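You operate a simulated robot arm through the tools that you are given. There is no shell and no other tool.

You run a simulated robot arm. Do the job below in one go: nothing can be reset, and whatever is moved stays where it is left.

TASK
Undo the hex bolt with the blue driver, open the shield and light the magnifier over the board.
Fine: the driver ends in its cup; the lamp stays on.

It is judged by the outcome, as a careful person would: the job done as asked, and still so three seconds after it is handed in. It fails if anything else is knocked over, pushed out of place, dropped, spilled or broken.

THE ROBOT
A 7-joint arm with a four-finger gripper, fixed in place. Base frame: the origin is on the floor under the middle of its stand, x ahead of it, y to its left, z up; the work surface is at about z = 0.75. Readings come in m, degrees, newtons and seconds.
It reaches about 1.223 m from its shoulder. Its first joint turns from -69.0 to 172.0 degrees. Payload 3.67 kg.
The TCP is the grasp point between the finger pads, 0.028 m short of the fingertips. In the tool frame z runs along the fingers and y along their closing line. The gripper opens to 0.112 m; its body begins 0.073 m behind the TCP.
Orientation is that of the tool frame in the base frame, as a unit quaternion [x, y, z, w]. With the fingers straight down and closing along the base's y, the tool's x points along the base's -x, its y along +y and its z along -z.

THE INTERFACE
- The arm moves only by the tool arm_command. Its argument "targets" is a list of rows, each a list of 2 entries, a list of its own where there are three numbers: the shift along the base's x, y, z in cm, then the turn, a rotation vector about the base's x, y, z in degrees. In form: [[[dx, dy, dz], [wx, wy, wz]], ...]. A call has 1 to 20 rows; each row shifts and turns the commanded pose from where the row before left it. "grip" is the opening, from 0 (shut) to 1 (fully open), set as the call begins (left out, the last holds). Rows are played at 5 a second. More than 0.05 m and 8.6 degrees between two rows, or a gripper value outside its range, and nothing of the call is played. Where a pose cannot be reached the arm comes as near as it can. A force on the tool above 90 N (or 10 N above the force at the start of the call, whichever is more), or a blocked arm, ends the call early, and 0.2 s more pass. Each finger travels about 0.1025 m/s and halts on what it meets, pressing with about 22 N; the grip force reading is that of the motor and also rises with nothing between the fingers. The clock runs only during rows and for 0.2 s after the last one: add rows that do not move to give the fingers time. The reply holds the time, the measured pose of the TCP, the force on the tool along the base axes, the opening and the grip force, in the units named above and with some noise, with the torque about the TCP (base axes, N m) and any sound that the robot's microphone picked up.
- Cameras (640 x 400 px; columns grow to the right, rows downward): "scene" is fixed at [0.0513, -0.5006, 1.5909]; the picture's right is [0.03, -1.00, 0.00], its down [-0.66, -0.02, -0.75] and it looks along [0.75, 0.02, -0.66] (base axes); focal length 282 px, centre (320, 200). "wrist" rides on the gripper at [0.06, -0.018, -0.104] in the tool frame; the picture's right is [0.29, 0.96, 0.00], its down [-0.80, 0.24, -0.55] and it looks along [-0.53, 0.16, 0.83] (tool axes); focal length 234 px, centre (320, 200). There is no depth. A picture from a camera that has moved, and an enlarged one, comes with that camera's place and axes in the base frame and with its lens.
- grab_frame(camera): a new picture of that camera. No time passes.
- lift_body(by): slides the trunk up (or, below 0, down) by that many m; the arm rides with it, the base frame stays. It gives what a move gives, with no picture.
- close_up(camera, box): a new picture of the part [left, top, right, bottom] of that camera's present view, enlarged. No time passes.
- close_job(): hands the job in; it is judged then, once.

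Places have to be worked out from the pictures, the camera data and where the tool is seen. Open the gripper and draw the arm clear of the work before you hand the job in, unless the task says otherwise.

The tools are called after "Call:" by a JSON object that holds its "api" and its "payload". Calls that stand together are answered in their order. arm_command: Moves the arm, as the interface text tells. Its arguments: {"type":"object","properties":{"targets":{"type":"array","items":{"type":"array"}},"grip":{"type":"number"}},"required":["targets"]} The other tools are called the same way: lift_body (by) moves the trunk up or down; grab_frame (camera) takes a picture; close_up (camera, box) takes an enlarged picture of a part of a camera's view; close_job () hands the job in.

At the start:

```text
time_s: 0.0
tcp_pos: [0.7176, -0.5118, 1.3319]
ee_rot: [0.0, 1.0, 0.001, 0.001]
wrist_force: [0.0, -0.6, -0.8]
ft_torque: [-0.04, -0.02, 0.05]
width: 0.1119
grasp_force: 0.0
trunk travel left (down, up): [-0.6, 0.24]
```

scene: 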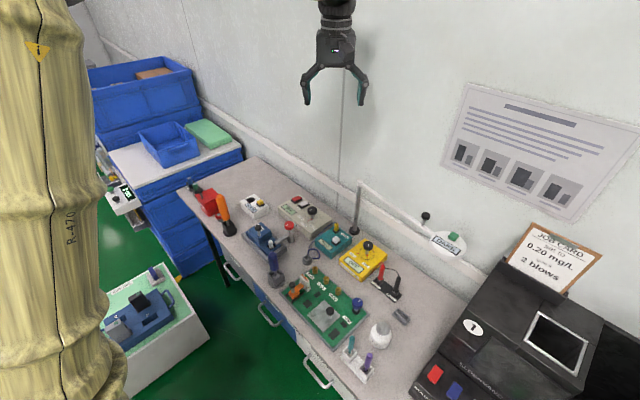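
wrist: 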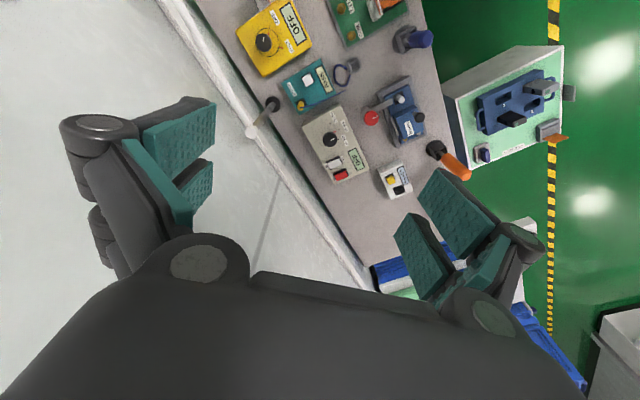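

The first pictures show a bench with a green board, several instruments, a magnifier on a stand and drivers in cups. I'll enlarge parts of the scene to identify each item.

Call:
{"api": "close_up", "payload": {"camera": "scene", "box": [270, 250, 430, 390]}}

Call:
{"api": "close_up", "payload": {"camera": "scene", "box": [180, 160, 340, 300]}}

Call:
{"api": "close_up", "payload": {"camera": "scene", "box": [330, 160, 490, 300]}}

Call:
{"api": "close_up", "payload": {"camera": "wrist", "box": [230, 0, 480, 200]}}

```text
2.86 times, centred on (350, 320) of scene
camera zoom: at [0.0513, -0.5006, 1.5909], right [0.03, -1.0, 0.0], down [-0.66, -0.02, -0.75], along [0.75, 0.02, -0.66], focal length 807 px, centre (234, -143)
```

zoom: 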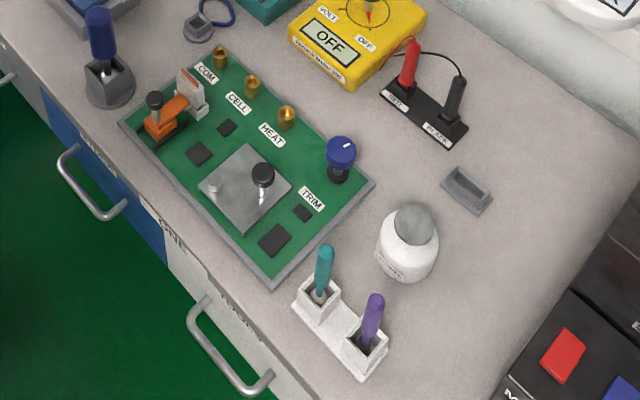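

```text
2.86 times, centred on (260, 230) of scene
camera zoom: at [0.0513, -0.5006, 1.5909], right [0.03, -1.0, 0.0], down [-0.66, -0.02, -0.75], along [0.75, 0.02, -0.66], focal length 807 px, centre (491, 114)
```

zoom: 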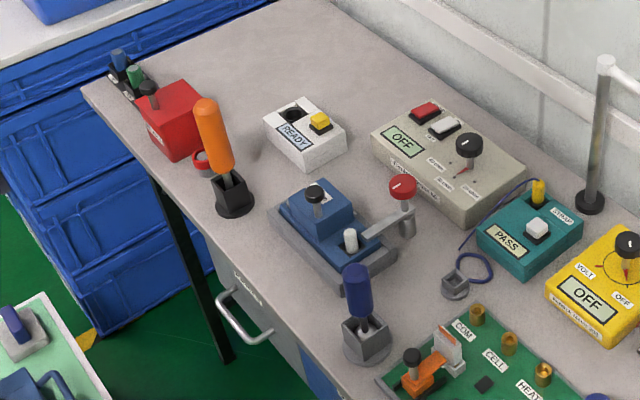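

```text
2.86 times, centred on (410, 230) of scene
camera zoom: at [0.0513, -0.5006, 1.5909], right [0.03, -1.0, 0.0], down [-0.66, -0.02, -0.75], along [0.75, 0.02, -0.66], focal length 807 px, centre (63, 114)
```

zoom: 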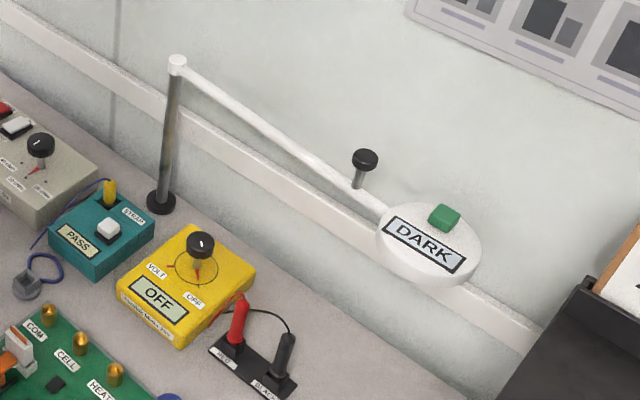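

```text
2.00 times, centred on (355, 100) of wrist
camera zoom: at [0.6564, -0.5304, 1.435], right [-0.29, 0.96, 0.0], down [0.8, 0.24, 0.55], along [0.53, 0.16, -0.83], focal length 468 px, centre (250, 400)
```

zoom: 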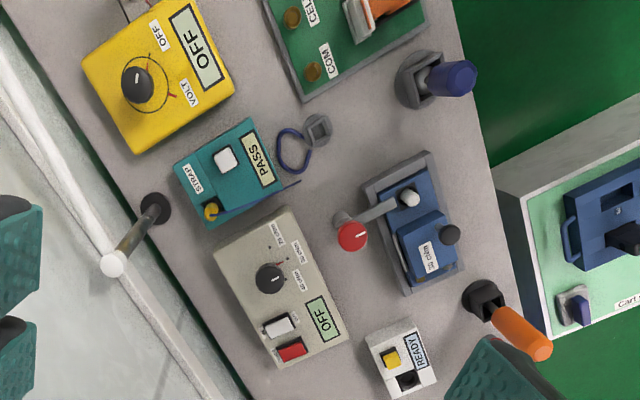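

The board sits roughly at (0.50, -0.50), with its long side along the base's diagonal. The blue driver's cup is just off its left corner, and the magnifier is on a post near (0.82, -0.62). I'll pull the hand back and look at the board with the wrist camera.

Call:
{"api": "arm_command", "payload": {"targets": [[[-4.2, -0.7, -1.5], [0, 0, 0]], [[-4.2, -0.7, -1.5], [0, 0, 0]], [[-4.2, -0.7, -1.5], [0, 0, 0]], [[-4.2, -0.7, -1.5], [0, 0, 0]], [[-4.2, -0.7, -1.5], [0, 0, 0]], [[-4.2, -0.7, -1.5], [0, 0, 0]], [[-4.2, -0.7, -1.5], [0, 0, 0]], [[-4.2, -0.7, -1.5], [0, 0, 0]]]}}

Call:
{"api": "grab_frame", "payload": {"camera": "wrist"}}

Call:
{"api": "grab_frame", "payload": {"camera": "scene"}}

```text
time_s: 1.8
tcp_pos: [0.3762, -0.5709, 1.2131]
ee_rot: [0.001, 1.0, 0.0, 0.0]
wrist_force: [-0.4, 0.8, -0.4]
ft_torque: [-0.03, 0.0, 0.03]
width: 0.1122
grasp_force: 0.2
trunk travel left (down, up): [-0.6, 0.24]
```

```text
taken
camera wrist: at [0.3163, -0.588, 1.3158], right [-0.29, 0.96, 0.0], down [0.8, 0.24, 0.55], along [0.53, 0.16, -0.83], focal length 234 px, centre (320, 200)
```

wrist: 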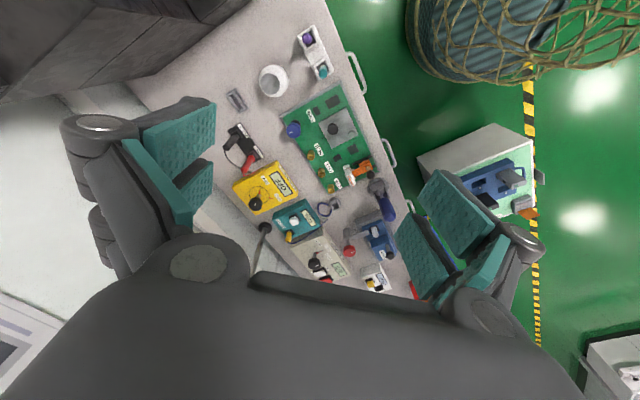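

```text
taken
```

scene: 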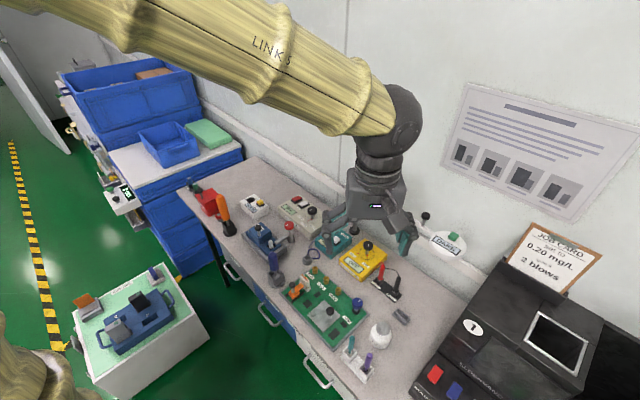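

The board is in view at the top of the wrist picture. I'll enlarge it to find the hex bolt and the shield.

Call:
{"api": "close_up", "payload": {"camera": "wrist", "box": [270, 70, 410, 220]}}

Call:
{"api": "close_up", "payload": {"camera": "scene", "box": [260, 260, 370, 350]}}

Call:
{"api": "close_up", "payload": {"camera": "wrist", "box": [220, 20, 340, 110]}}

```text
2.67 times, centred on (340, 145) of wrist
camera zoom: at [0.3163, -0.588, 1.3158], right [-0.29, 0.96, 0.0], down [0.8, 0.24, 0.55], along [0.53, 0.16, -0.83], focal length 624 px, centre (267, 347)
```

zoom: 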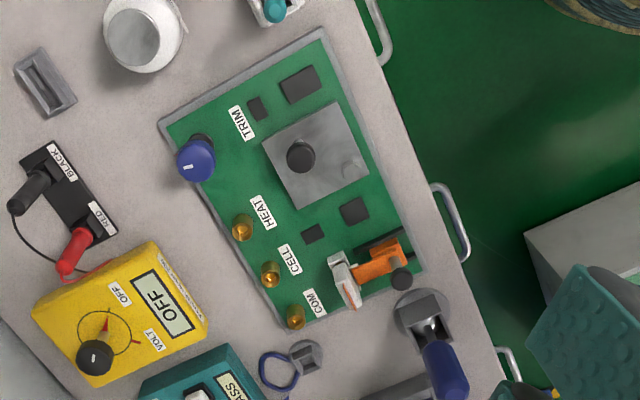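

```text
4.44 times, centred on (315, 305) of scene
camera zoom: at [0.0513, -0.5006, 1.5909], right [0.03, -1.0, 0.0], down [-0.66, -0.02, -0.75], along [0.75, 0.02, -0.66], focal length 1256 px, centre (342, -267)
```

zoom: 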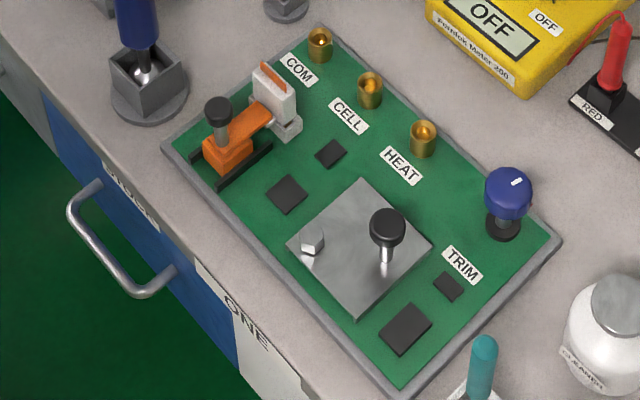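

```text
4.44 times, centred on (280, 65) of wrist
camera zoom: at [0.3163, -0.588, 1.3158], right [-0.29, 0.96, 0.0], down [0.8, 0.24, 0.55], along [0.53, 0.16, -0.83], focal length 1041 px, centre (498, 800)
```

zoom: 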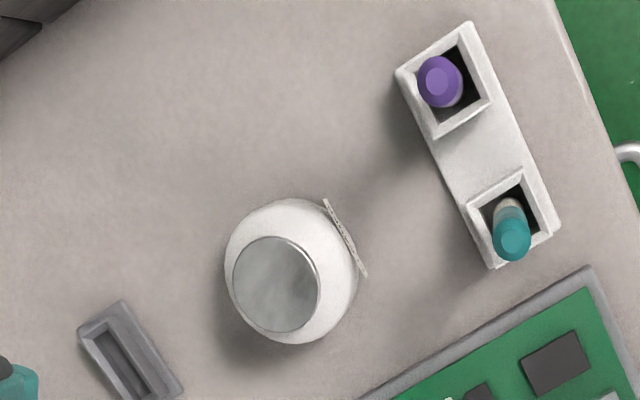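

The hex bolt is on the shield, the metal plate near (0.451, -0.503), at about (0.451, -0.471). The shield also has a knob on a stem, and the blue driver stands in the cup near (0.58, -0.34). I'll lower the hand for a closer look.

Call:
{"api": "arm_command", "payload": {"targets": [[[-0.2, 1.0, -4.0], [0, 0, 0]], [[-0.2, 1.0, -4.0], [0, 0, 0]], [[-0.2, 1.0, -4.0], [0, 0, 0]], [[-0.2, 1.0, -4.0], [0, 0, 0]], [[-0.2, 1.0, -4.0], [0, 0, 0]], [[-0.2, 1.0, -4.0], [0, 0, 0]]]}}

Call:
{"api": "grab_frame", "payload": {"camera": "wrist"}}

Call:
{"api": "close_up", "payload": {"camera": "wrist", "box": [240, 80, 440, 220]}}

```text
time_s: 3.2
tcp_pos: [0.3707, -0.5094, 0.9732]
ee_rot: [0.0, 1.0, 0.0, 0.0]
wrist_force: [-0.6, -0.1, 0.5]
ft_torque: [0.02, 0.05, -0.03]
width: 0.1117
grasp_force: 0.0
trunk travel left (down, up): [-0.6, 0.24]
```

```text
taken
camera wrist: at [0.3101, -0.5259, 1.0755], right [-0.29, 0.96, 0.0], down [0.8, 0.24, 0.55], along [0.53, 0.16, -0.83], focal length 234 px, centre (320, 200)
```

wrist: 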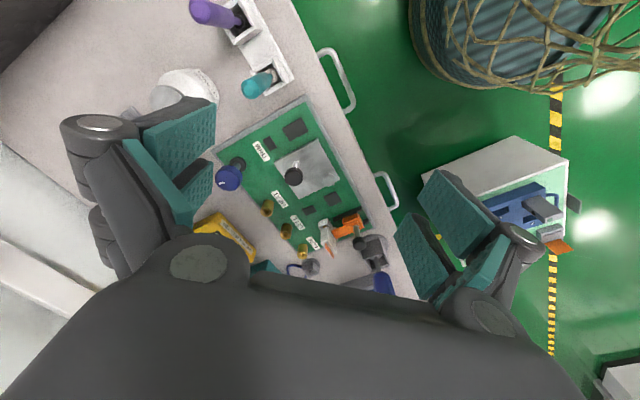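

```text
2.86 times, centred on (340, 150) of wrist
camera zoom: at [0.3101, -0.5259, 1.0755], right [-0.29, 0.96, 0.0], down [0.8, 0.24, 0.55], along [0.53, 0.16, -0.83], focal length 669 px, centre (263, 343)
```

zoom: 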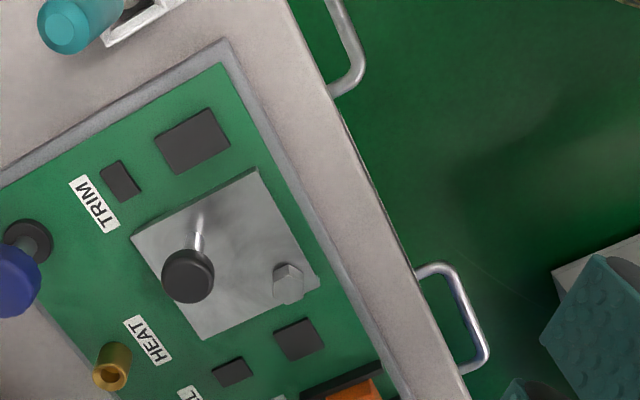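

The picture shows the hex bolt at the plate's front corner and a knob on a stem, but no hinge is visible from above. I'll tilt the hand and look from lower down to see how the shield is held.

Call:
{"api": "arm_command", "payload": {"targets": [[[-2.8, -0.2, -1.2], [0, -8, 0]], [[-2.8, -0.2, -1.2], [0, -8, 0]], [[-2.8, -0.2, -1.2], [0, -8, 0]], [[-2.8, -0.2, -1.2], [0, -8, 0]], [[-2.8, -0.2, -1.2], [0, -8, 0]]]}}

Call:
{"api": "grab_frame", "payload": {"camera": "wrist"}}

Call:
{"api": "grab_frame", "payload": {"camera": "scene"}}

```text
time_s: 4.4
tcp_pos: [0.2845, -0.5908, 0.9151]
ee_rot: [0.001, 0.941, 0.001, 0.339]
wrist_force: [-3.4, 0.7, -1.7]
ft_torque: [-0.03, -0.31, -0.05]
width: 0.1119
grasp_force: 0.1
out of reach, approached as far as the arm can: row 1, 2, 3, 4, 5
trunk travel left (down, up): [-0.6, 0.24]
```

```text
taken
camera wrist: at [0.1718, -0.6081, 0.9564], right [-0.22, 0.96, -0.18], down [0.26, 0.24, 0.94], along [0.94, 0.16, -0.3], focal length 234 px, centre (320, 200)
```

wrist: 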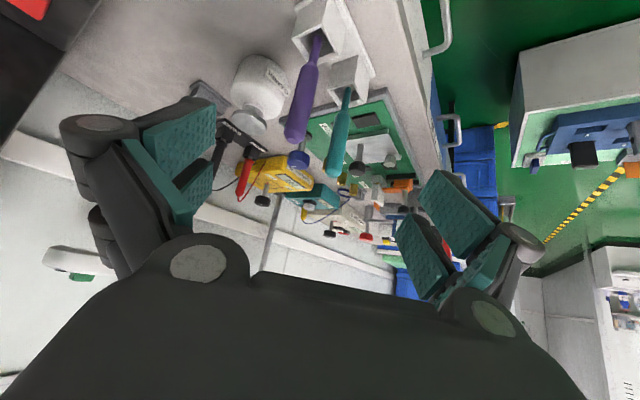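

```text
taken
```

scene: 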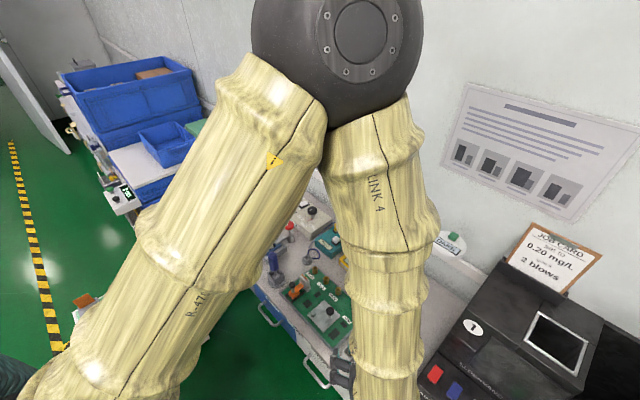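

That pose was only partly reachable, being close to the shoulder limit, but the view is lower. I'll enlarge the shield area before moving back.

Call:
{"api": "close_up", "payload": {"camera": "wrist", "box": [290, 80, 430, 240]}}

Call:
{"api": "close_up", "payload": {"camera": "wrist", "box": [320, 100, 400, 180]}}

```text
2.50 times, centred on (360, 160) of wrist
camera zoom: at [0.1718, -0.6081, 0.9564], right [-0.22, 0.96, -0.18], down [0.26, 0.24, 0.94], along [0.94, 0.16, -0.3], focal length 585 px, centre (220, 300)
```

zoom: 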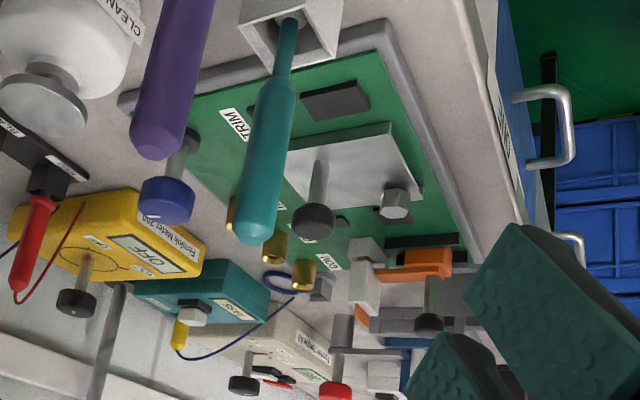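

```text
5.00 times, centred on (360, 140) of wrist
camera zoom: at [0.1718, -0.6081, 0.9564], right [-0.22, 0.96, -0.18], down [0.26, 0.24, 0.94], along [0.94, 0.16, -0.3], focal length 1171 px, centre (120, 500)
```

zoom: 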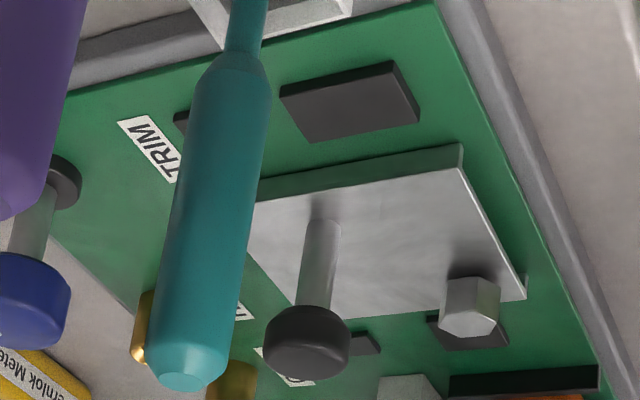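

The shield is a thick plate with the hex bolt in its front corner and a stemmed knob. I'll reverse the tilt and return to the earlier pose.

Call:
{"api": "arm_command", "payload": {"targets": [[[2.8, 0.2, 2.2], [0, 8, 0]], [[2.8, 0.2, 2.2], [0, 8, 0]], [[2.8, 0.2, 2.2], [0, 8, 0]], [[2.8, 0.2, 2.2], [0, 8, 0]], [[2.8, 0.2, 2.2], [0, 8, 0]]]}}

Call:
{"api": "grab_frame", "payload": {"camera": "scene"}}

```text
time_s: 5.6
tcp_pos: [0.4205, -0.5822, 1.0227]
ee_rot: [0.0, 1.0, 0.0, -0.002]
wrist_force: [1.1, 0.0, 0.9]
ft_torque: [-0.03, -0.01, -0.02]
width: 0.112
grasp_force: 0.1
trunk travel left (down, up): [-0.6, 0.24]
```

```text
taken
```

scene: 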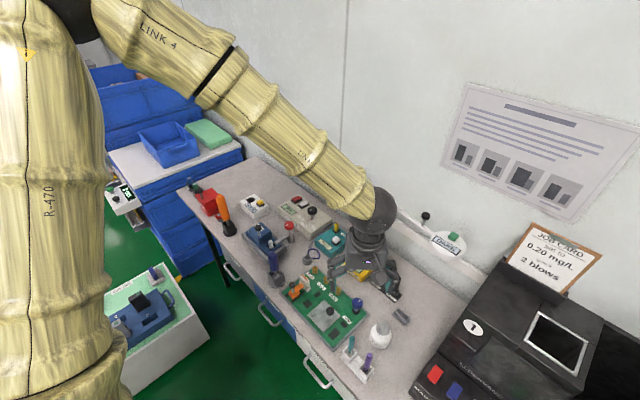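

The arm is back upright at (0.42, -0.58, 1.02). I'll shift so the wrist camera looks at the blue driver, which I judge to be vertical at about (0.578, -0.342) with its top near z 0.906.

Call:
{"api": "arm_command", "payload": {"targets": [[[0.6, 4.0, 0.5], [0, 0, 0]], [[0.6, 4.0, 0.5], [0, 0, 0]], [[0.6, 4.0, 0.5], [0, 0, 0]], [[0.6, 4.0, 0.5], [0, 0, 0]], [[0.6, 4.0, 0.5], [0, 0, 0]]]}}

Call:
{"api": "grab_frame", "payload": {"camera": "wrist"}}

Call:
{"api": "close_up", "payload": {"camera": "wrist", "box": [230, 90, 430, 230]}}

Call:
{"api": "close_up", "payload": {"camera": "scene", "box": [230, 230, 330, 310]}}

Call:
{"api": "close_up", "payload": {"camera": "scene", "box": [175, 170, 275, 250]}}

```text
time_s: 6.8
tcp_pos: [0.4465, -0.3806, 1.0493]
ee_rot: [0.0, 1.0, -0.001, 0.0]
wrist_force: [-0.6, 0.6, 0.5]
ft_torque: [-0.02, 0.02, -0.02]
width: 0.1123
grasp_force: 0.1
trunk travel left (down, up): [-0.6, 0.24]
```

```text
taken
camera wrist: at [0.3874, -0.3981, 1.1526], right [-0.29, 0.96, 0.0], down [0.8, 0.24, 0.55], along [0.53, 0.16, -0.83], focal length 234 px, centre (320, 200)
```

wrist: 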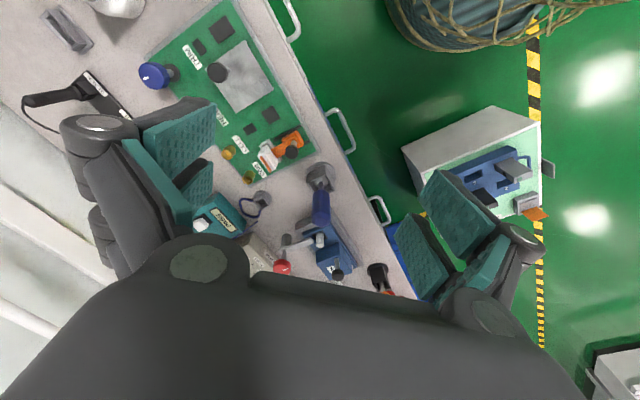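

```text
2.86 times, centred on (330, 160) of wrist
camera zoom: at [0.3874, -0.3981, 1.1526], right [-0.29, 0.96, 0.0], down [0.8, 0.24, 0.55], along [0.53, 0.16, -0.83], focal length 669 px, centre (291, 314)
```

zoom: 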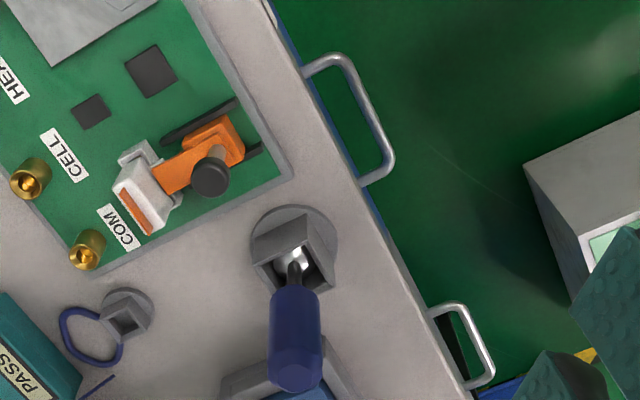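

```text
5.00 times, centred on (280, 270) of scene
camera zoom: at [0.0513, -0.5006, 1.5909], right [0.03, -1.0, 0.0], down [-0.66, -0.02, -0.75], along [0.75, 0.02, -0.66], focal length 1413 px, centre (520, -150)
```

zoom: 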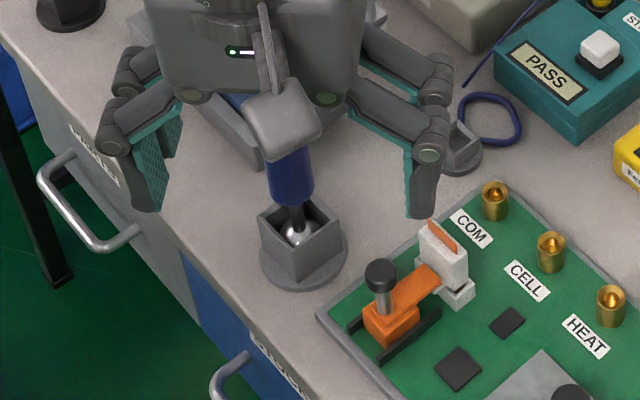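

```text
5.00 times, centred on (225, 210) of scene
camera zoom: at [0.0513, -0.5006, 1.5909], right [0.03, -1.0, 0.0], down [-0.66, -0.02, -0.75], along [0.75, 0.02, -0.66], focal length 1413 px, centre (795, 150)
```

zoom: 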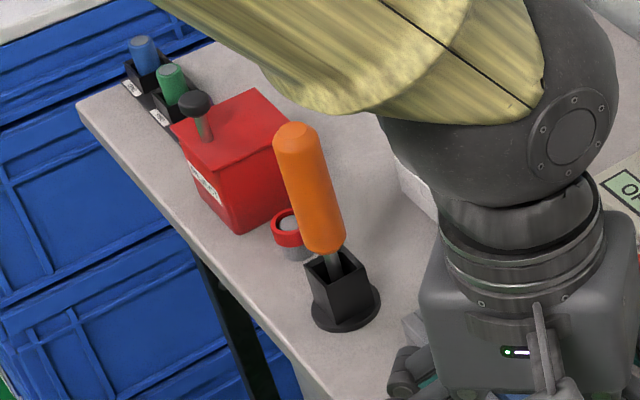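

The driver appears vertical at about (0.58, -0.34), with its handle spanning z 0.82–0.90. I'll rotate the hand in free space to line its closing direction across the bench and to see how much wrist turn is available.

Call:
{"api": "arm_command", "payload": {"targets": [[[0, 0, 0.5], [0, 0, -8.4]], [[0, 0, 0.5], [0, 0, -8.4]], [[0, 0, 0.5], [0, 0, -8.4]], [[0, 0, 0.5], [0, 0, -8.4]], [[0, 0, 0], [0, 0, -8.4]], [[0, 0, 0], [0, 0, -8.4]], [[0, 0, 0], [0, 0, -8.4]], [[0, 0, 0], [0, 0, -8.4]], [[0, 0, 0], [0, 0, -8.4]], [[0, 0, 0], [0, 0, -8.4]], [[0, 0, 0], [0, 0, -8.4]], [[0, 0, 0], [0, 0, -8.4]], [[0, 0, 0], [0, 0, -8.4]], [[0, 0, 0], [0, 0, -8.4]], [[0, 0, 0], [0, 0, -8.4]], [[0, 0, 0], [0, 0, -9]]]}}

Call:
{"api": "grab_frame", "payload": {"camera": "wrist"}}

```text
refused: row 16 steps farther than a row can; nothing moved
```

```text
taken
camera wrist: at [0.3874, -0.3981, 1.1526], right [-0.29, 0.96, 0.0], down [0.8, 0.24, 0.55], along [0.53, 0.16, -0.83], focal length 234 px, centre (320, 200)
```

wrist: 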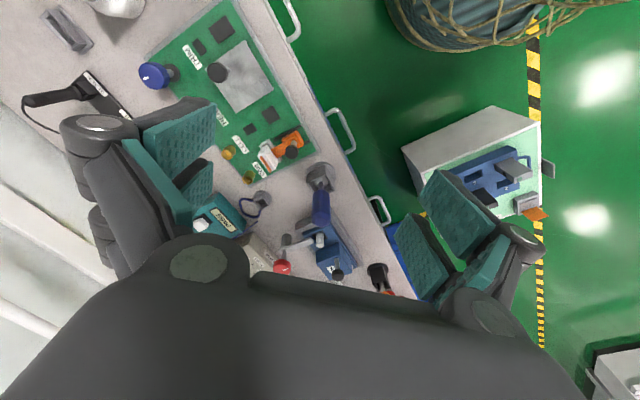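

The last row's turn was over the limit, so nothing played. I'll repeat it with 16 equal turns of 8.4 degrees.

Call:
{"api": "arm_command", "payload": {"targets": [[[0, 0, 0.5], [0, 0, -8.4]], [[0, 0, 0.5], [0, 0, -8.4]], [[0, 0, 0.5], [0, 0, -8.4]], [[0, 0, 0.5], [0, 0, -8.4]], [[0, 0, 0], [0, 0, -8.4]], [[0, 0, 0], [0, 0, -8.4]], [[0, 0, 0], [0, 0, -8.4]], [[0, 0, 0], [0, 0, -8.4]], [[0, 0, 0], [0, 0, -8.4]], [[0, 0, 0], [0, 0, -8.4]], [[0, 0, 0], [0, 0, -8.4]], [[0, 0, 0], [0, 0, -8.4]], [[0, 0, 0], [0, 0, -8.4]], [[0, 0, 0], [0, 0, -8.4]], [[0, 0, 0], [0, 0, -8.4]], [[0, 0, 0], [0, 0, -8.4]]]}}

Call:
{"api": "grab_frame", "payload": {"camera": "wrist"}}

```text
time_s: 10.2
tcp_pos: [0.4508, -0.3805, 1.0712]
ee_rot: [0.923, 0.385, 0.015, -0.014]
wrist_force: [0.6, 0.0, -0.4]
ft_torque: [0.03, 0.01, 0.0]
width: 0.112
grasp_force: 0.1
trunk travel left (down, up): [-0.6, 0.24]
```

```text
taken
camera wrist: at [0.4776, -0.3294, 1.1767], right [0.88, -0.47, 0.0], down [-0.4, -0.76, 0.52], along [-0.25, -0.46, -0.86], focal length 234 px, centre (320, 200)
```

wrist: 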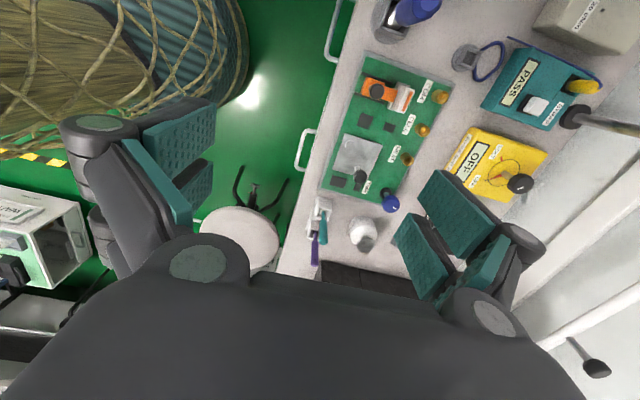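

The hand is turned by about -134 degrees with a small residual tilt. I'll let it settle and view the board from this side, which also helps triangulate.

Call:
{"api": "arm_command", "payload": {"targets": [[[0, 0, 0], [0, 0, 0]], [[0, 0, 0], [0, 0, 0]]]}}

Call:
{"api": "close_up", "payload": {"camera": "wrist", "box": [300, 40, 460, 220]}}

Call:
{"api": "grab_frame", "payload": {"camera": "scene"}}

```text
time_s: 10.8
tcp_pos: [0.4489, -0.3827, 1.0695]
ee_rot: [0.923, 0.383, 0.014, -0.015]
wrist_force: [-0.7, -0.3, 0.7]
ft_torque: [0.06, 0.03, -0.01]
width: 0.1119
grasp_force: 0.0
trunk travel left (down, up): [-0.6, 0.24]
```

```text
2.22 times, centred on (380, 130) of wrist
camera zoom: at [0.4774, -0.3304, 1.1753], right [0.88, -0.47, 0.0], down [-0.4, -0.75, 0.52], along [-0.25, -0.46, -0.85], focal length 520 px, centre (187, 356)
```

zoom: 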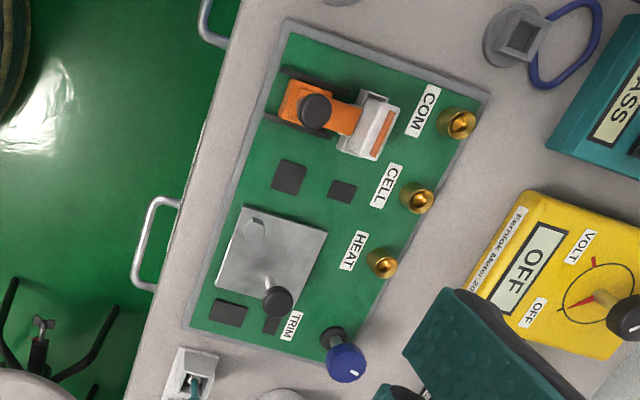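

```text
taken
```

scene: 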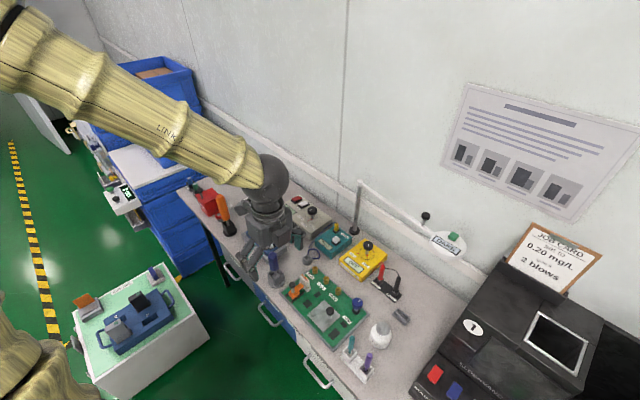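

Triangulating from three views puts the bolt head near (0.466, -0.466, 0.765), so things sit a little lower than I first assumed. I'll turn back a little to remove the tilt, and move over the driver so I can see it between the fingers.

Call:
{"api": "arm_command", "payload": {"targets": [[[4.4, 1.4, -1.0], [0, 0, 4]], [[4.4, 1.4, -1.0], [0, 0, 4]], [[4.4, 1.4, -1.0], [0, 0, 4]], [[0, 0, 0], [0, 0, 0]]]}}

Call:
{"api": "grab_frame", "payload": {"camera": "wrist"}}

Call:
{"api": "grab_frame", "payload": {"camera": "scene"}}

```text
time_s: 11.8
tcp_pos: [0.5822, -0.3393, 1.04]
ee_rot: [0.877, 0.481, 0.0, 0.0]
wrist_force: [-0.2, -0.4, -0.4]
ft_torque: [0.04, -0.04, 0.0]
width: 0.112
grasp_force: 0.0
trunk travel left (down, up): [-0.6, 0.24]
```

```text
taken
camera wrist: at [0.5983, -0.2791, 1.1426], right [0.96, -0.27, 0.0], down [-0.23, -0.8, 0.55], along [-0.15, -0.53, -0.83], focal length 234 px, centre (320, 200)
```

wrist: 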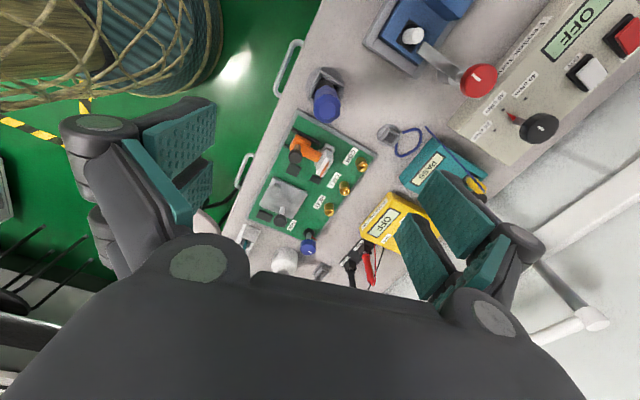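

```text
taken
```

scene: 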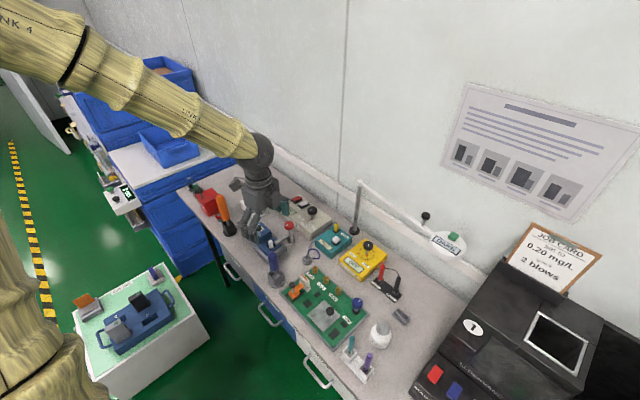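

The tilt is gone, and the driver appears at about (325, 105) in the wrist view. I'll enlarge it to fix its place.

Call:
{"api": "close_up", "payload": {"camera": "wrist", "box": [240, 40, 400, 160]}}

Call:
{"api": "close_up", "payload": {"camera": "scene", "box": [230, 170, 310, 310]}}

```text
3.33 times, centred on (320, 100) of wrist
camera zoom: at [0.5983, -0.2791, 1.1426], right [0.96, -0.27, 0.0], down [-0.23, -0.8, 0.55], along [-0.15, -0.53, -0.83], focal length 781 px, centre (320, 533)
```

zoom: 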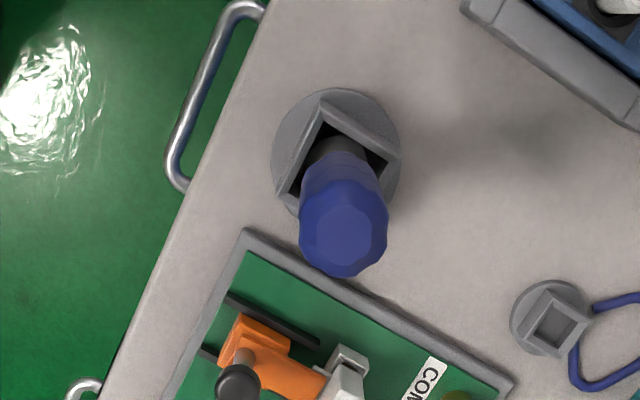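

```text
2.86 times, centred on (270, 240) of scene
camera zoom: at [0.0513, -0.5006, 1.5909], right [0.03, -1.0, 0.0], down [-0.66, -0.02, -0.75], along [0.75, 0.02, -0.66], focal length 807 px, centre (463, 86)
```

zoom: 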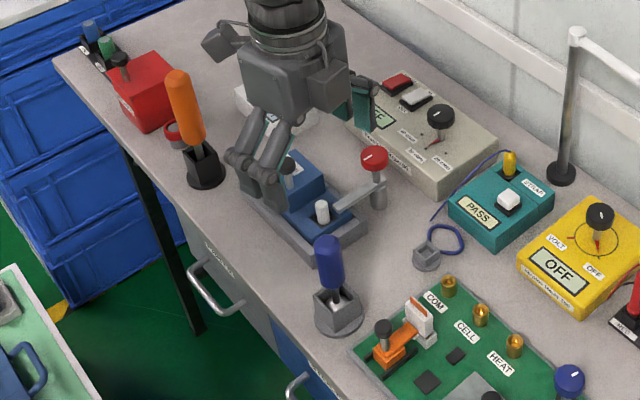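

Triangulation gives the driver's axis at (0.5905, -0.3345), handle top at z 0.885 and handle 28 mm thick. I'll come down just above it and check the centring.

Call:
{"api": "arm_command", "payload": {"targets": [[[0.4, 0.25, -3.5], [0, 0, 0]], [[0.43, 0.23, -3.5], [0, 0, 0]], [[0, 0, -3.5], [0, 0, 0]], [[0, 0, 0], [0, 0, 0]]]}}

Call:
{"api": "grab_frame", "payload": {"camera": "wrist"}}

Call:
{"api": "close_up", "payload": {"camera": "scene", "box": [230, 200, 330, 300]}}

```text
time_s: 12.8
tcp_pos: [0.589, -0.3343, 0.9358]
ee_rot: [0.876, 0.482, 0.0, 0.0]
wrist_force: [-0.3, -0.5, 0.5]
ft_torque: [-0.02, 0.0, 0.03]
width: 0.1117
grasp_force: 0.0
trunk travel left (down, up): [-0.6, 0.24]
```

```text
taken
camera wrist: at [0.6052, -0.2741, 1.0392], right [0.96, -0.27, 0.0], down [-0.22, -0.8, 0.55], along [-0.15, -0.53, -0.83], focal length 234 px, centre (320, 200)
```

wrist: 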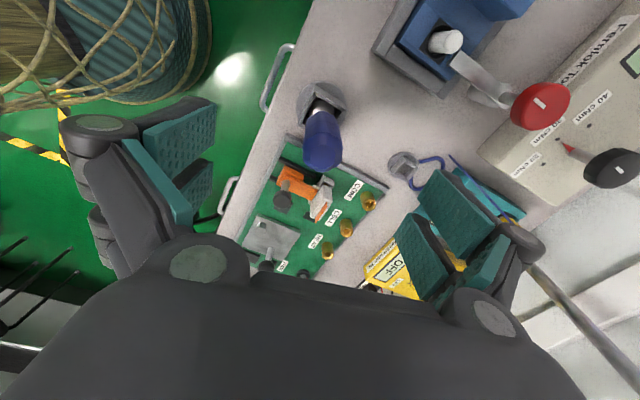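

```text
4.00 times, centred on (280, 250) of scene
camera zoom: at [0.0513, -0.5006, 1.5909], right [0.03, -1.0, 0.0], down [-0.66, -0.02, -0.75], along [0.75, 0.02, -0.66], focal length 1130 px, centre (480, 0)
```

zoom: 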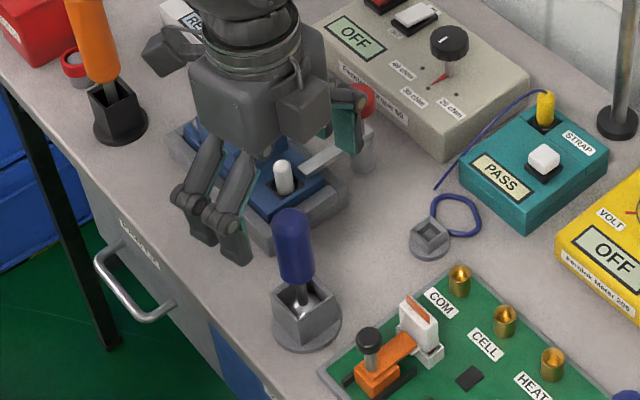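

The driver is centred between the fingers to within about 2–3 mm. I'll descend to z 0.85 with the fingers still open and check the readings.

Call:
{"api": "arm_command", "payload": {"targets": [[[0.1, -0.15, -2.2], [0, 0, 0]], [[0, 0, -2.2], [0, 0, 0]], [[0, 0, -2.2], [0, 0, 0]], [[0, 0, -2.0], [0, 0, 0]], [[0, 0, 0], [0, 0, 0]]]}}

Call:
{"api": "grab_frame", "payload": {"camera": "wrist"}}

Call:
{"api": "close_up", "payload": {"camera": "scene", "box": [230, 200, 330, 300]}}

```text
time_s: 14.0
tcp_pos: [0.5915, -0.3364, 0.8511]
ee_rot: [0.876, 0.482, 0.0, 0.001]
wrist_force: [0.1, -0.1, 0.0]
ft_torque: [0.01, -0.02, 0.01]
width: 0.1119
grasp_force: 0.0
trunk travel left (down, up): [-0.6, 0.24]
```

```text
taken
camera wrist: at [0.6072, -0.2758, 0.9534], right [0.96, -0.27, 0.0], down [-0.22, -0.8, 0.55], along [-0.15, -0.53, -0.83], focal length 234 px, centre (320, 200)
```

wrist: 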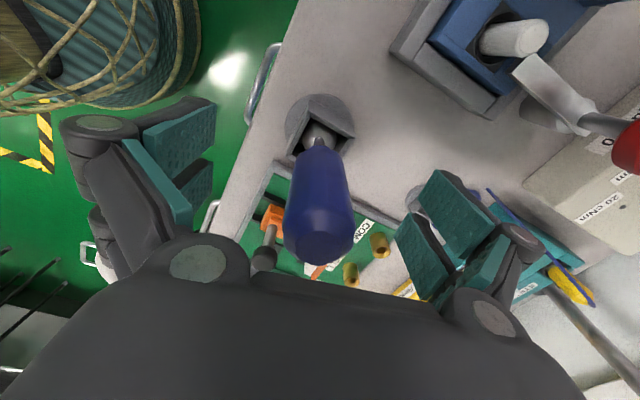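

```text
4.00 times, centred on (280, 250) of scene
camera zoom: at [0.0513, -0.5006, 1.5909], right [0.03, -1.0, 0.0], down [-0.66, -0.02, -0.75], along [0.75, 0.02, -0.66], focal length 1130 px, centre (480, 0)
```

zoom: 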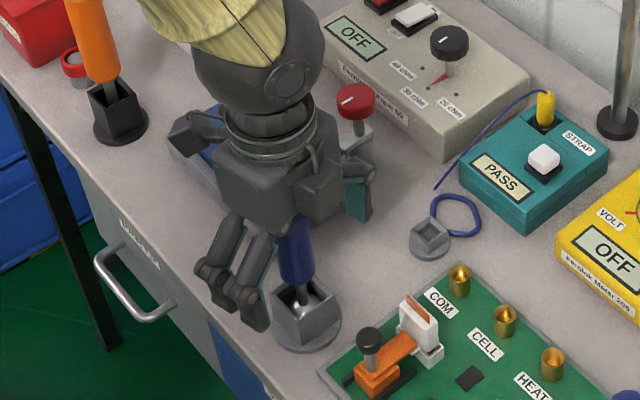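

The handle is within a few mm of the TCP, with nothing touching. I'll close the fingers on it and hold still while they settle.

Call:
{"api": "arm_command", "payload": {"targets": [[[0, 0, 0], [0, 0, 0]], [[0, 0, 0], [0, 0, 0]], [[0, 0, 0], [0, 0, 0]], [[0, 0, 0], [0, 0, 0]], [[0, 0, 0], [0, 0, 0]], [[0, 0, 0], [0, 0, 0]]], "grip": 0}}

Call:
{"api": "grab_frame", "payload": {"camera": "wrist"}}

```text
time_s: 15.4
tcp_pos: [0.5909, -0.3366, 0.8504]
ee_rot: [0.876, 0.481, 0.0, 0.0]
wrist_force: [-0.6, 0.1, 0.1]
ft_torque: [-0.03, 0.0, -0.01]
width: 0.0273
grasp_force: 22.2
trunk travel left (down, up): [-0.6, 0.24]
```

```text
taken
camera wrist: at [0.6075, -0.2761, 0.9532], right [0.96, -0.27, 0.0], down [-0.22, -0.8, 0.55], along [-0.15, -0.53, -0.83], focal length 234 px, centre (320, 200)
```

wrist: 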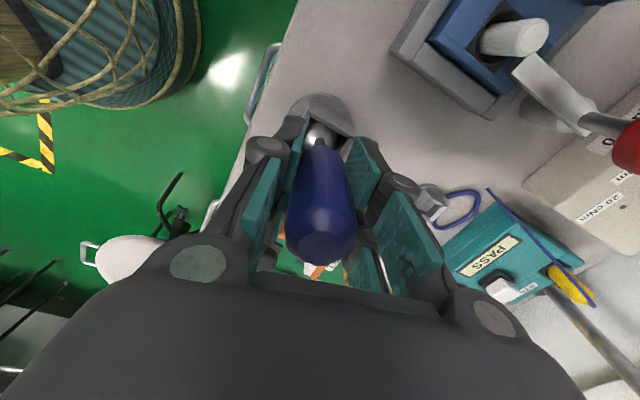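

The driver is held at width 0.027 m; the put-back pose is TCP (0.591, -0.3365, 0.8505) at this yaw. I'll lift it straight up out of the cup.

Call:
{"api": "arm_command", "payload": {"targets": [[[0, 0, 1.5], [0, 0, 0]], [[0, 0, 2.0], [0, 0, 0]], [[0, 0, 2.0], [0, 0, 0]], [[0, 0, 2.0], [0, 0, 0]], [[0, 0, 2.5], [0, 0, 0]], [[0, 0, 0], [0, 0, 0]]]}}

Call:
{"api": "grab_frame", "payload": {"camera": "wrist"}}

Call:
{"api": "close_up", "payload": {"camera": "scene", "box": [230, 180, 350, 300]}}

```text
time_s: 16.8
tcp_pos: [0.591, -0.3358, 0.9474]
ee_rot: [0.876, 0.482, 0.0, -0.001]
wrist_force: [-0.1, -0.2, -2.3]
ft_torque: [-0.02, 0.01, -0.02]
width: 0.0269
grasp_force: 22.0
trunk travel left (down, up): [-0.6, 0.24]
```

```text
taken
camera wrist: at [0.6085, -0.2765, 1.0516], right [0.96, -0.27, 0.0], down [-0.22, -0.8, 0.55], along [-0.15, -0.53, -0.83], focal length 234 px, centre (320, 200)
```

wrist: 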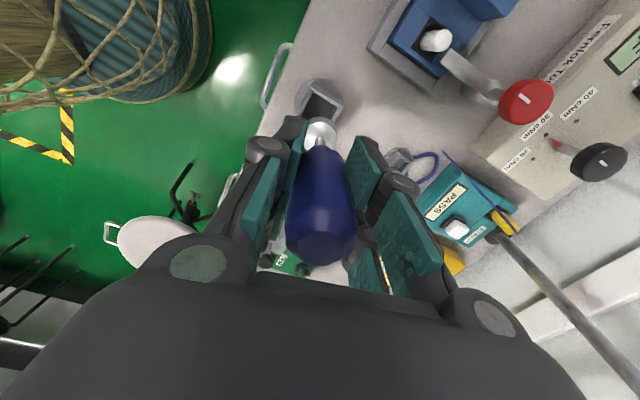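

```text
3.33 times, centred on (290, 240) of scene
camera zoom: at [0.0513, -0.5006, 1.5909], right [0.03, -1.0, 0.0], down [-0.66, -0.02, -0.75], along [0.75, 0.02, -0.66], focal length 942 px, centre (420, 67)
```

zoom: 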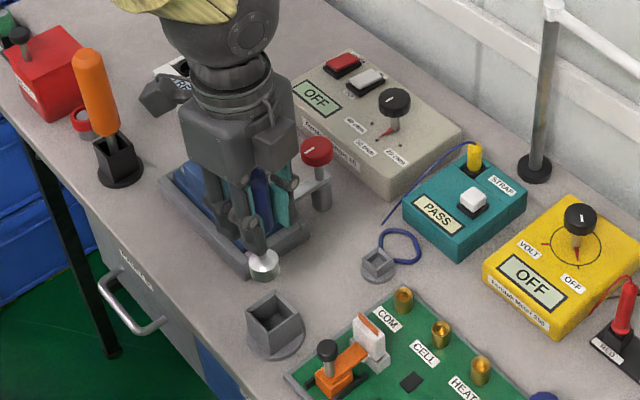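

The driver is out of the cup, and it ends in a chrome socket about 0.097 m below the TCP. I'll carry it at this height over the bolt at (0.466, -0.466) and look.

Call:
{"api": "arm_command", "payload": {"targets": [[[-2.5, -2.6, 0.3], [0, 0, 0]], [[-2.5, -2.6, 0], [0, 0, 0]], [[-2.5, -2.6, 0], [0, 0, 0]], [[-2.5, -2.6, 0], [0, 0, 0]], [[-2.5, -2.6, 0], [0, 0, 0]], [[0, 0, 0], [0, 0, 0]]]}}

Call:
{"api": "grab_frame", "payload": {"camera": "wrist"}}

Call:
{"api": "close_up", "payload": {"camera": "scene", "box": [270, 230, 390, 350]}}

Call:
{"api": "close_up", "payload": {"camera": "wrist", "box": [270, 60, 370, 200]}}

```text
time_s: 18.2
tcp_pos: [0.467, -0.4682, 0.9528]
ee_rot: [0.876, 0.482, 0.0, 0.0]
wrist_force: [0.6, 0.2, -1.1]
ft_torque: [0.0, 0.01, 0.01]
width: 0.0271
grasp_force: 21.8
trunk travel left (down, up): [-0.6, 0.24]
```

```text
taken
camera wrist: at [0.4841, -0.4072, 1.0552], right [0.96, -0.27, 0.0], down [-0.22, -0.8, 0.55], along [-0.15, -0.53, -0.83], focal length 234 px, centre (320, 200)
```

wrist: 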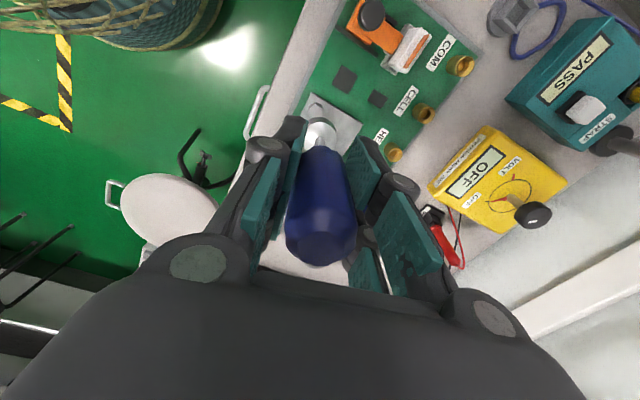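

```text
3.33 times, centred on (330, 290) of scene
camera zoom: at [0.0513, -0.5006, 1.5909], right [0.03, -1.0, 0.0], down [-0.66, -0.02, -0.75], along [0.75, 0.02, -0.66], focal length 942 px, centre (287, -100)
```

zoom: 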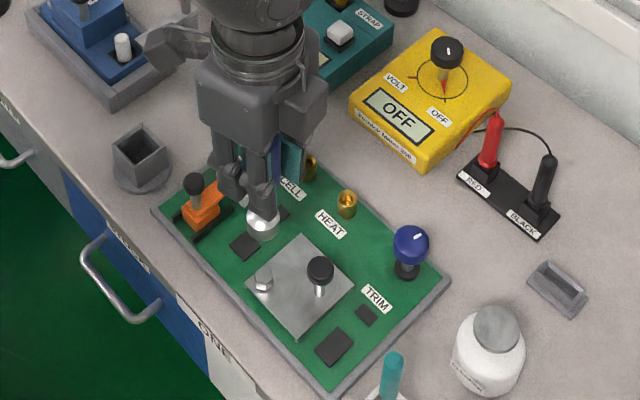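

```text
2.86 times, centred on (320, 130) of wrist
camera zoom: at [0.4841, -0.4072, 1.0552], right [0.96, -0.27, 0.0], down [-0.22, -0.8, 0.55], along [-0.15, -0.53, -0.83], focal length 669 px, centre (320, 400)
```

zoom: 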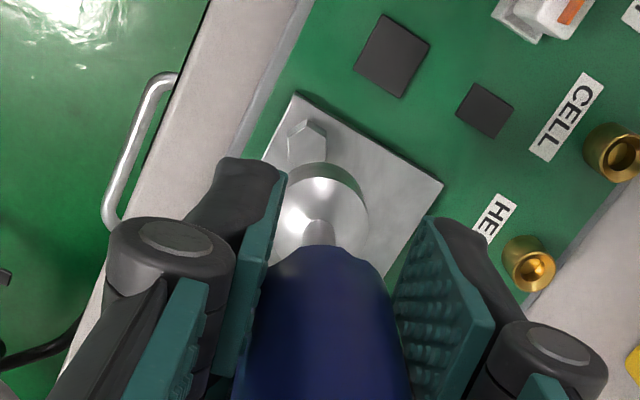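

The socket hangs straight below the TCP, and both cameras put the bolt at about (0.464, -0.466). I'll shift by a few mm and come down to leave the socket a few centimetres above the bolt head.

Call:
{"api": "arm_command", "payload": {"targets": [[[-0.3, 0.24, -1.5], [0, 0, 0]], [[0, 0, -1.5], [0, 0, 0]], [[0, 0, -1.8], [0, 0, 0]], [[0, 0, 0], [0, 0, 0]]]}}

Call:
{"api": "close_up", "payload": {"camera": "wrist", "box": [270, 60, 370, 200]}}

Call:
{"api": "close_up", "payload": {"camera": "scene", "box": [280, 250, 360, 340]}}

```text
time_s: 19.2
tcp_pos: [0.4634, -0.4641, 0.9049]
ee_rot: [0.876, 0.482, 0.0, 0.001]
wrist_force: [-0.5, 0.2, -1.2]
ft_torque: [0.01, -0.02, 0.03]
width: 0.0269
grasp_force: 21.7
trunk travel left (down, up): [-0.6, 0.24]
```

```text
2.86 times, centred on (320, 130) of wrist
camera zoom: at [0.4799, -0.4033, 1.0076], right [0.96, -0.27, 0.0], down [-0.22, -0.8, 0.55], along [-0.15, -0.53, -0.83], focal length 669 px, centre (320, 400)
```

zoom: 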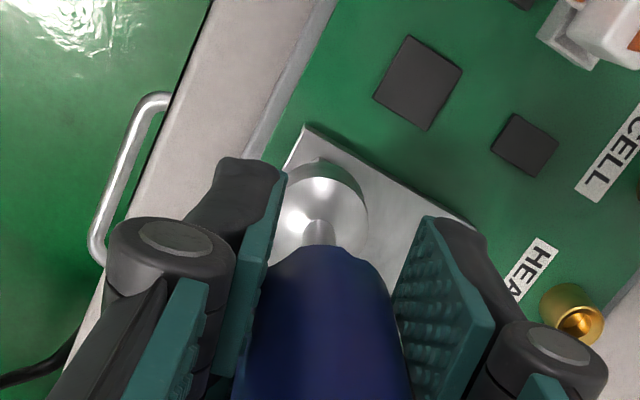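

```text
4.44 times, centred on (320, 295) of scene
camera zoom: at [0.0513, -0.5006, 1.5909], right [0.03, -1.0, 0.0], down [-0.66, -0.02, -0.75], along [0.75, 0.02, -0.66], focal length 1256 px, centre (320, -222)
```

zoom: 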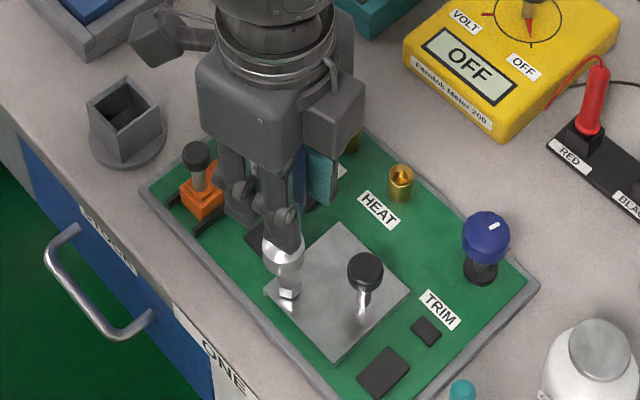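

The socket is about 3–4 cm above the bolt and nearly aligned. I'll enlarge both views to refine the last few millimetres.

Call:
{"api": "close_up", "payload": {"camera": "wrist", "box": [300, 95, 350, 145]}}

Call:
{"api": "close_up", "payload": {"camera": "scene", "box": [295, 290, 345, 330]}}

```text
8.00 times, centred on (325, 120) of wrist
camera zoom: at [0.4799, -0.4033, 1.0076], right [0.96, -0.27, 0.0], down [-0.22, -0.8, 0.55], along [-0.15, -0.53, -0.83], focal length 1873 px, centre (280, 840)
```

zoom: 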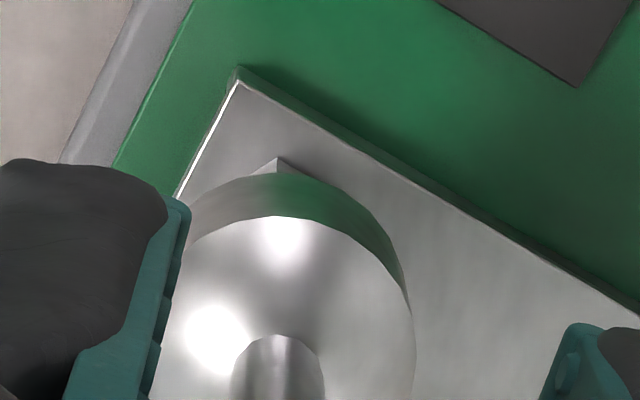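

```text
10.00 times, centred on (320, 310) of scene
camera zoom: at [0.0513, -0.5006, 1.5909], right [0.03, -1.0, 0.0], down [-0.66, -0.02, -0.75], along [0.75, 0.02, -0.66], focal length 2825 px, centre (320, -900)
```

zoom: 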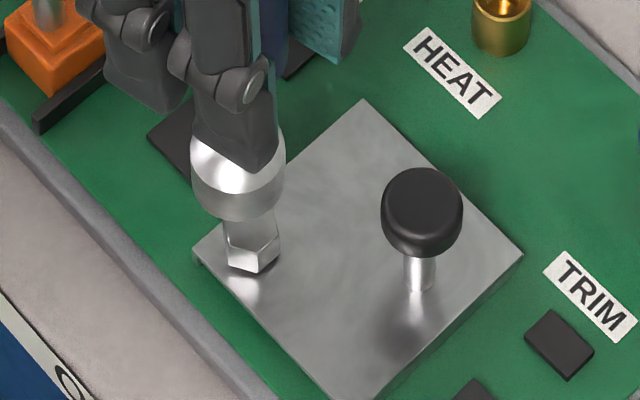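

The scene view shows the bolt about 4 mm toward -y of the socket axis, and the wrist view agrees. I'll correct by (-0.1, -0.35) cm, come down 1.5 cm and check again.

Call:
{"api": "arm_command", "payload": {"targets": [[[-0.1, -0.35, -0.7], [0, 0, 0]], [[0, 0, -0.8], [0, 0, 0]], [[0, 0, 0], [0, 0, 0]]]}}

Call:
{"api": "close_up", "payload": {"camera": "wrist", "box": [300, 95, 350, 145]}}

Call:
{"api": "close_up", "payload": {"camera": "scene", "box": [295, 290, 345, 330]}}

```text
time_s: 20.0
tcp_pos: [0.4609, -0.467, 0.8903]
ee_rot: [0.876, 0.482, 0.001, 0.0]
wrist_force: [-0.1, -0.2, -0.4]
ft_torque: [0.03, 0.03, -0.04]
width: 0.0271
grasp_force: 22.4
trunk travel left (down, up): [-0.6, 0.24]
```

```text
8.00 times, centred on (325, 120) of wrist
camera zoom: at [0.4787, -0.4068, 0.9923], right [0.96, -0.27, 0.0], down [-0.22, -0.8, 0.55], along [-0.15, -0.53, -0.83], focal length 1873 px, centre (280, 840)
```

zoom: 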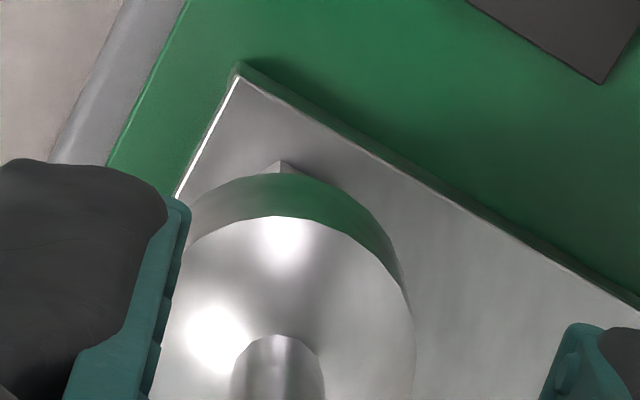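

```text
10.00 times, centred on (320, 310) of scene
camera zoom: at [0.0513, -0.5006, 1.5909], right [0.03, -1.0, 0.0], down [-0.66, -0.02, -0.75], along [0.75, 0.02, -0.66], focal length 2825 px, centre (320, -900)
```

zoom: 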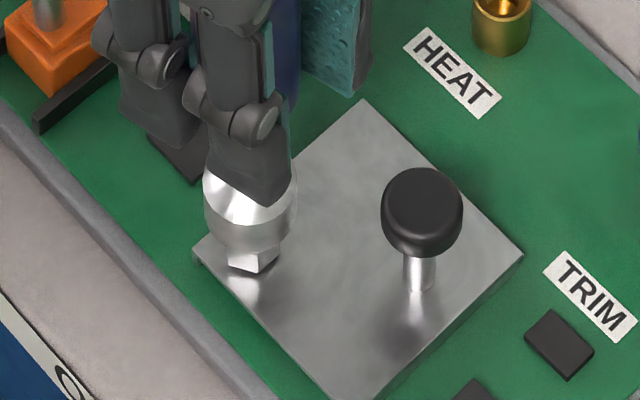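

The alignment is now within about 1 mm in both views. I'll lower gently in small steps and watch the force.

Call:
{"api": "arm_command", "payload": {"targets": [[[0.05, 0, -0.5], [0, 0, 0]], [[0, 0, -0.5], [0, 0, 0]], [[0, 0, -0.5], [0, 0, 0]], [[0, 0, 0], [0, 0, 0]]]}}

Call:
{"api": "close_up", "payload": {"camera": "scene", "box": [295, 290, 345, 330]}}

```text
time_s: 21.0
tcp_pos: [0.4645, -0.4672, 0.8747]
ee_rot: [0.877, 0.481, 0.0, 0.0]
wrist_force: [0.0, 0.8, -0.4]
ft_torque: [0.0, -0.02, -0.01]
width: 0.0271
grasp_force: 21.8
trunk travel left (down, up): [-0.6, 0.24]
```

```text
10.00 times, centred on (320, 310) of scene
camera zoom: at [0.0513, -0.5006, 1.5909], right [0.03, -1.0, 0.0], down [-0.66, -0.02, -0.75], along [0.75, 0.02, -0.66], focal length 2825 px, centre (320, -900)
```

zoom: 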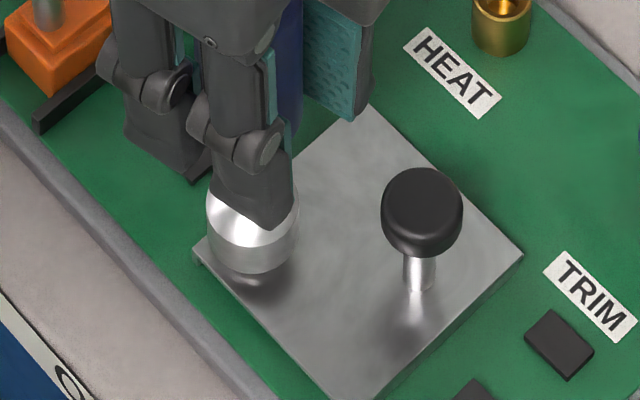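

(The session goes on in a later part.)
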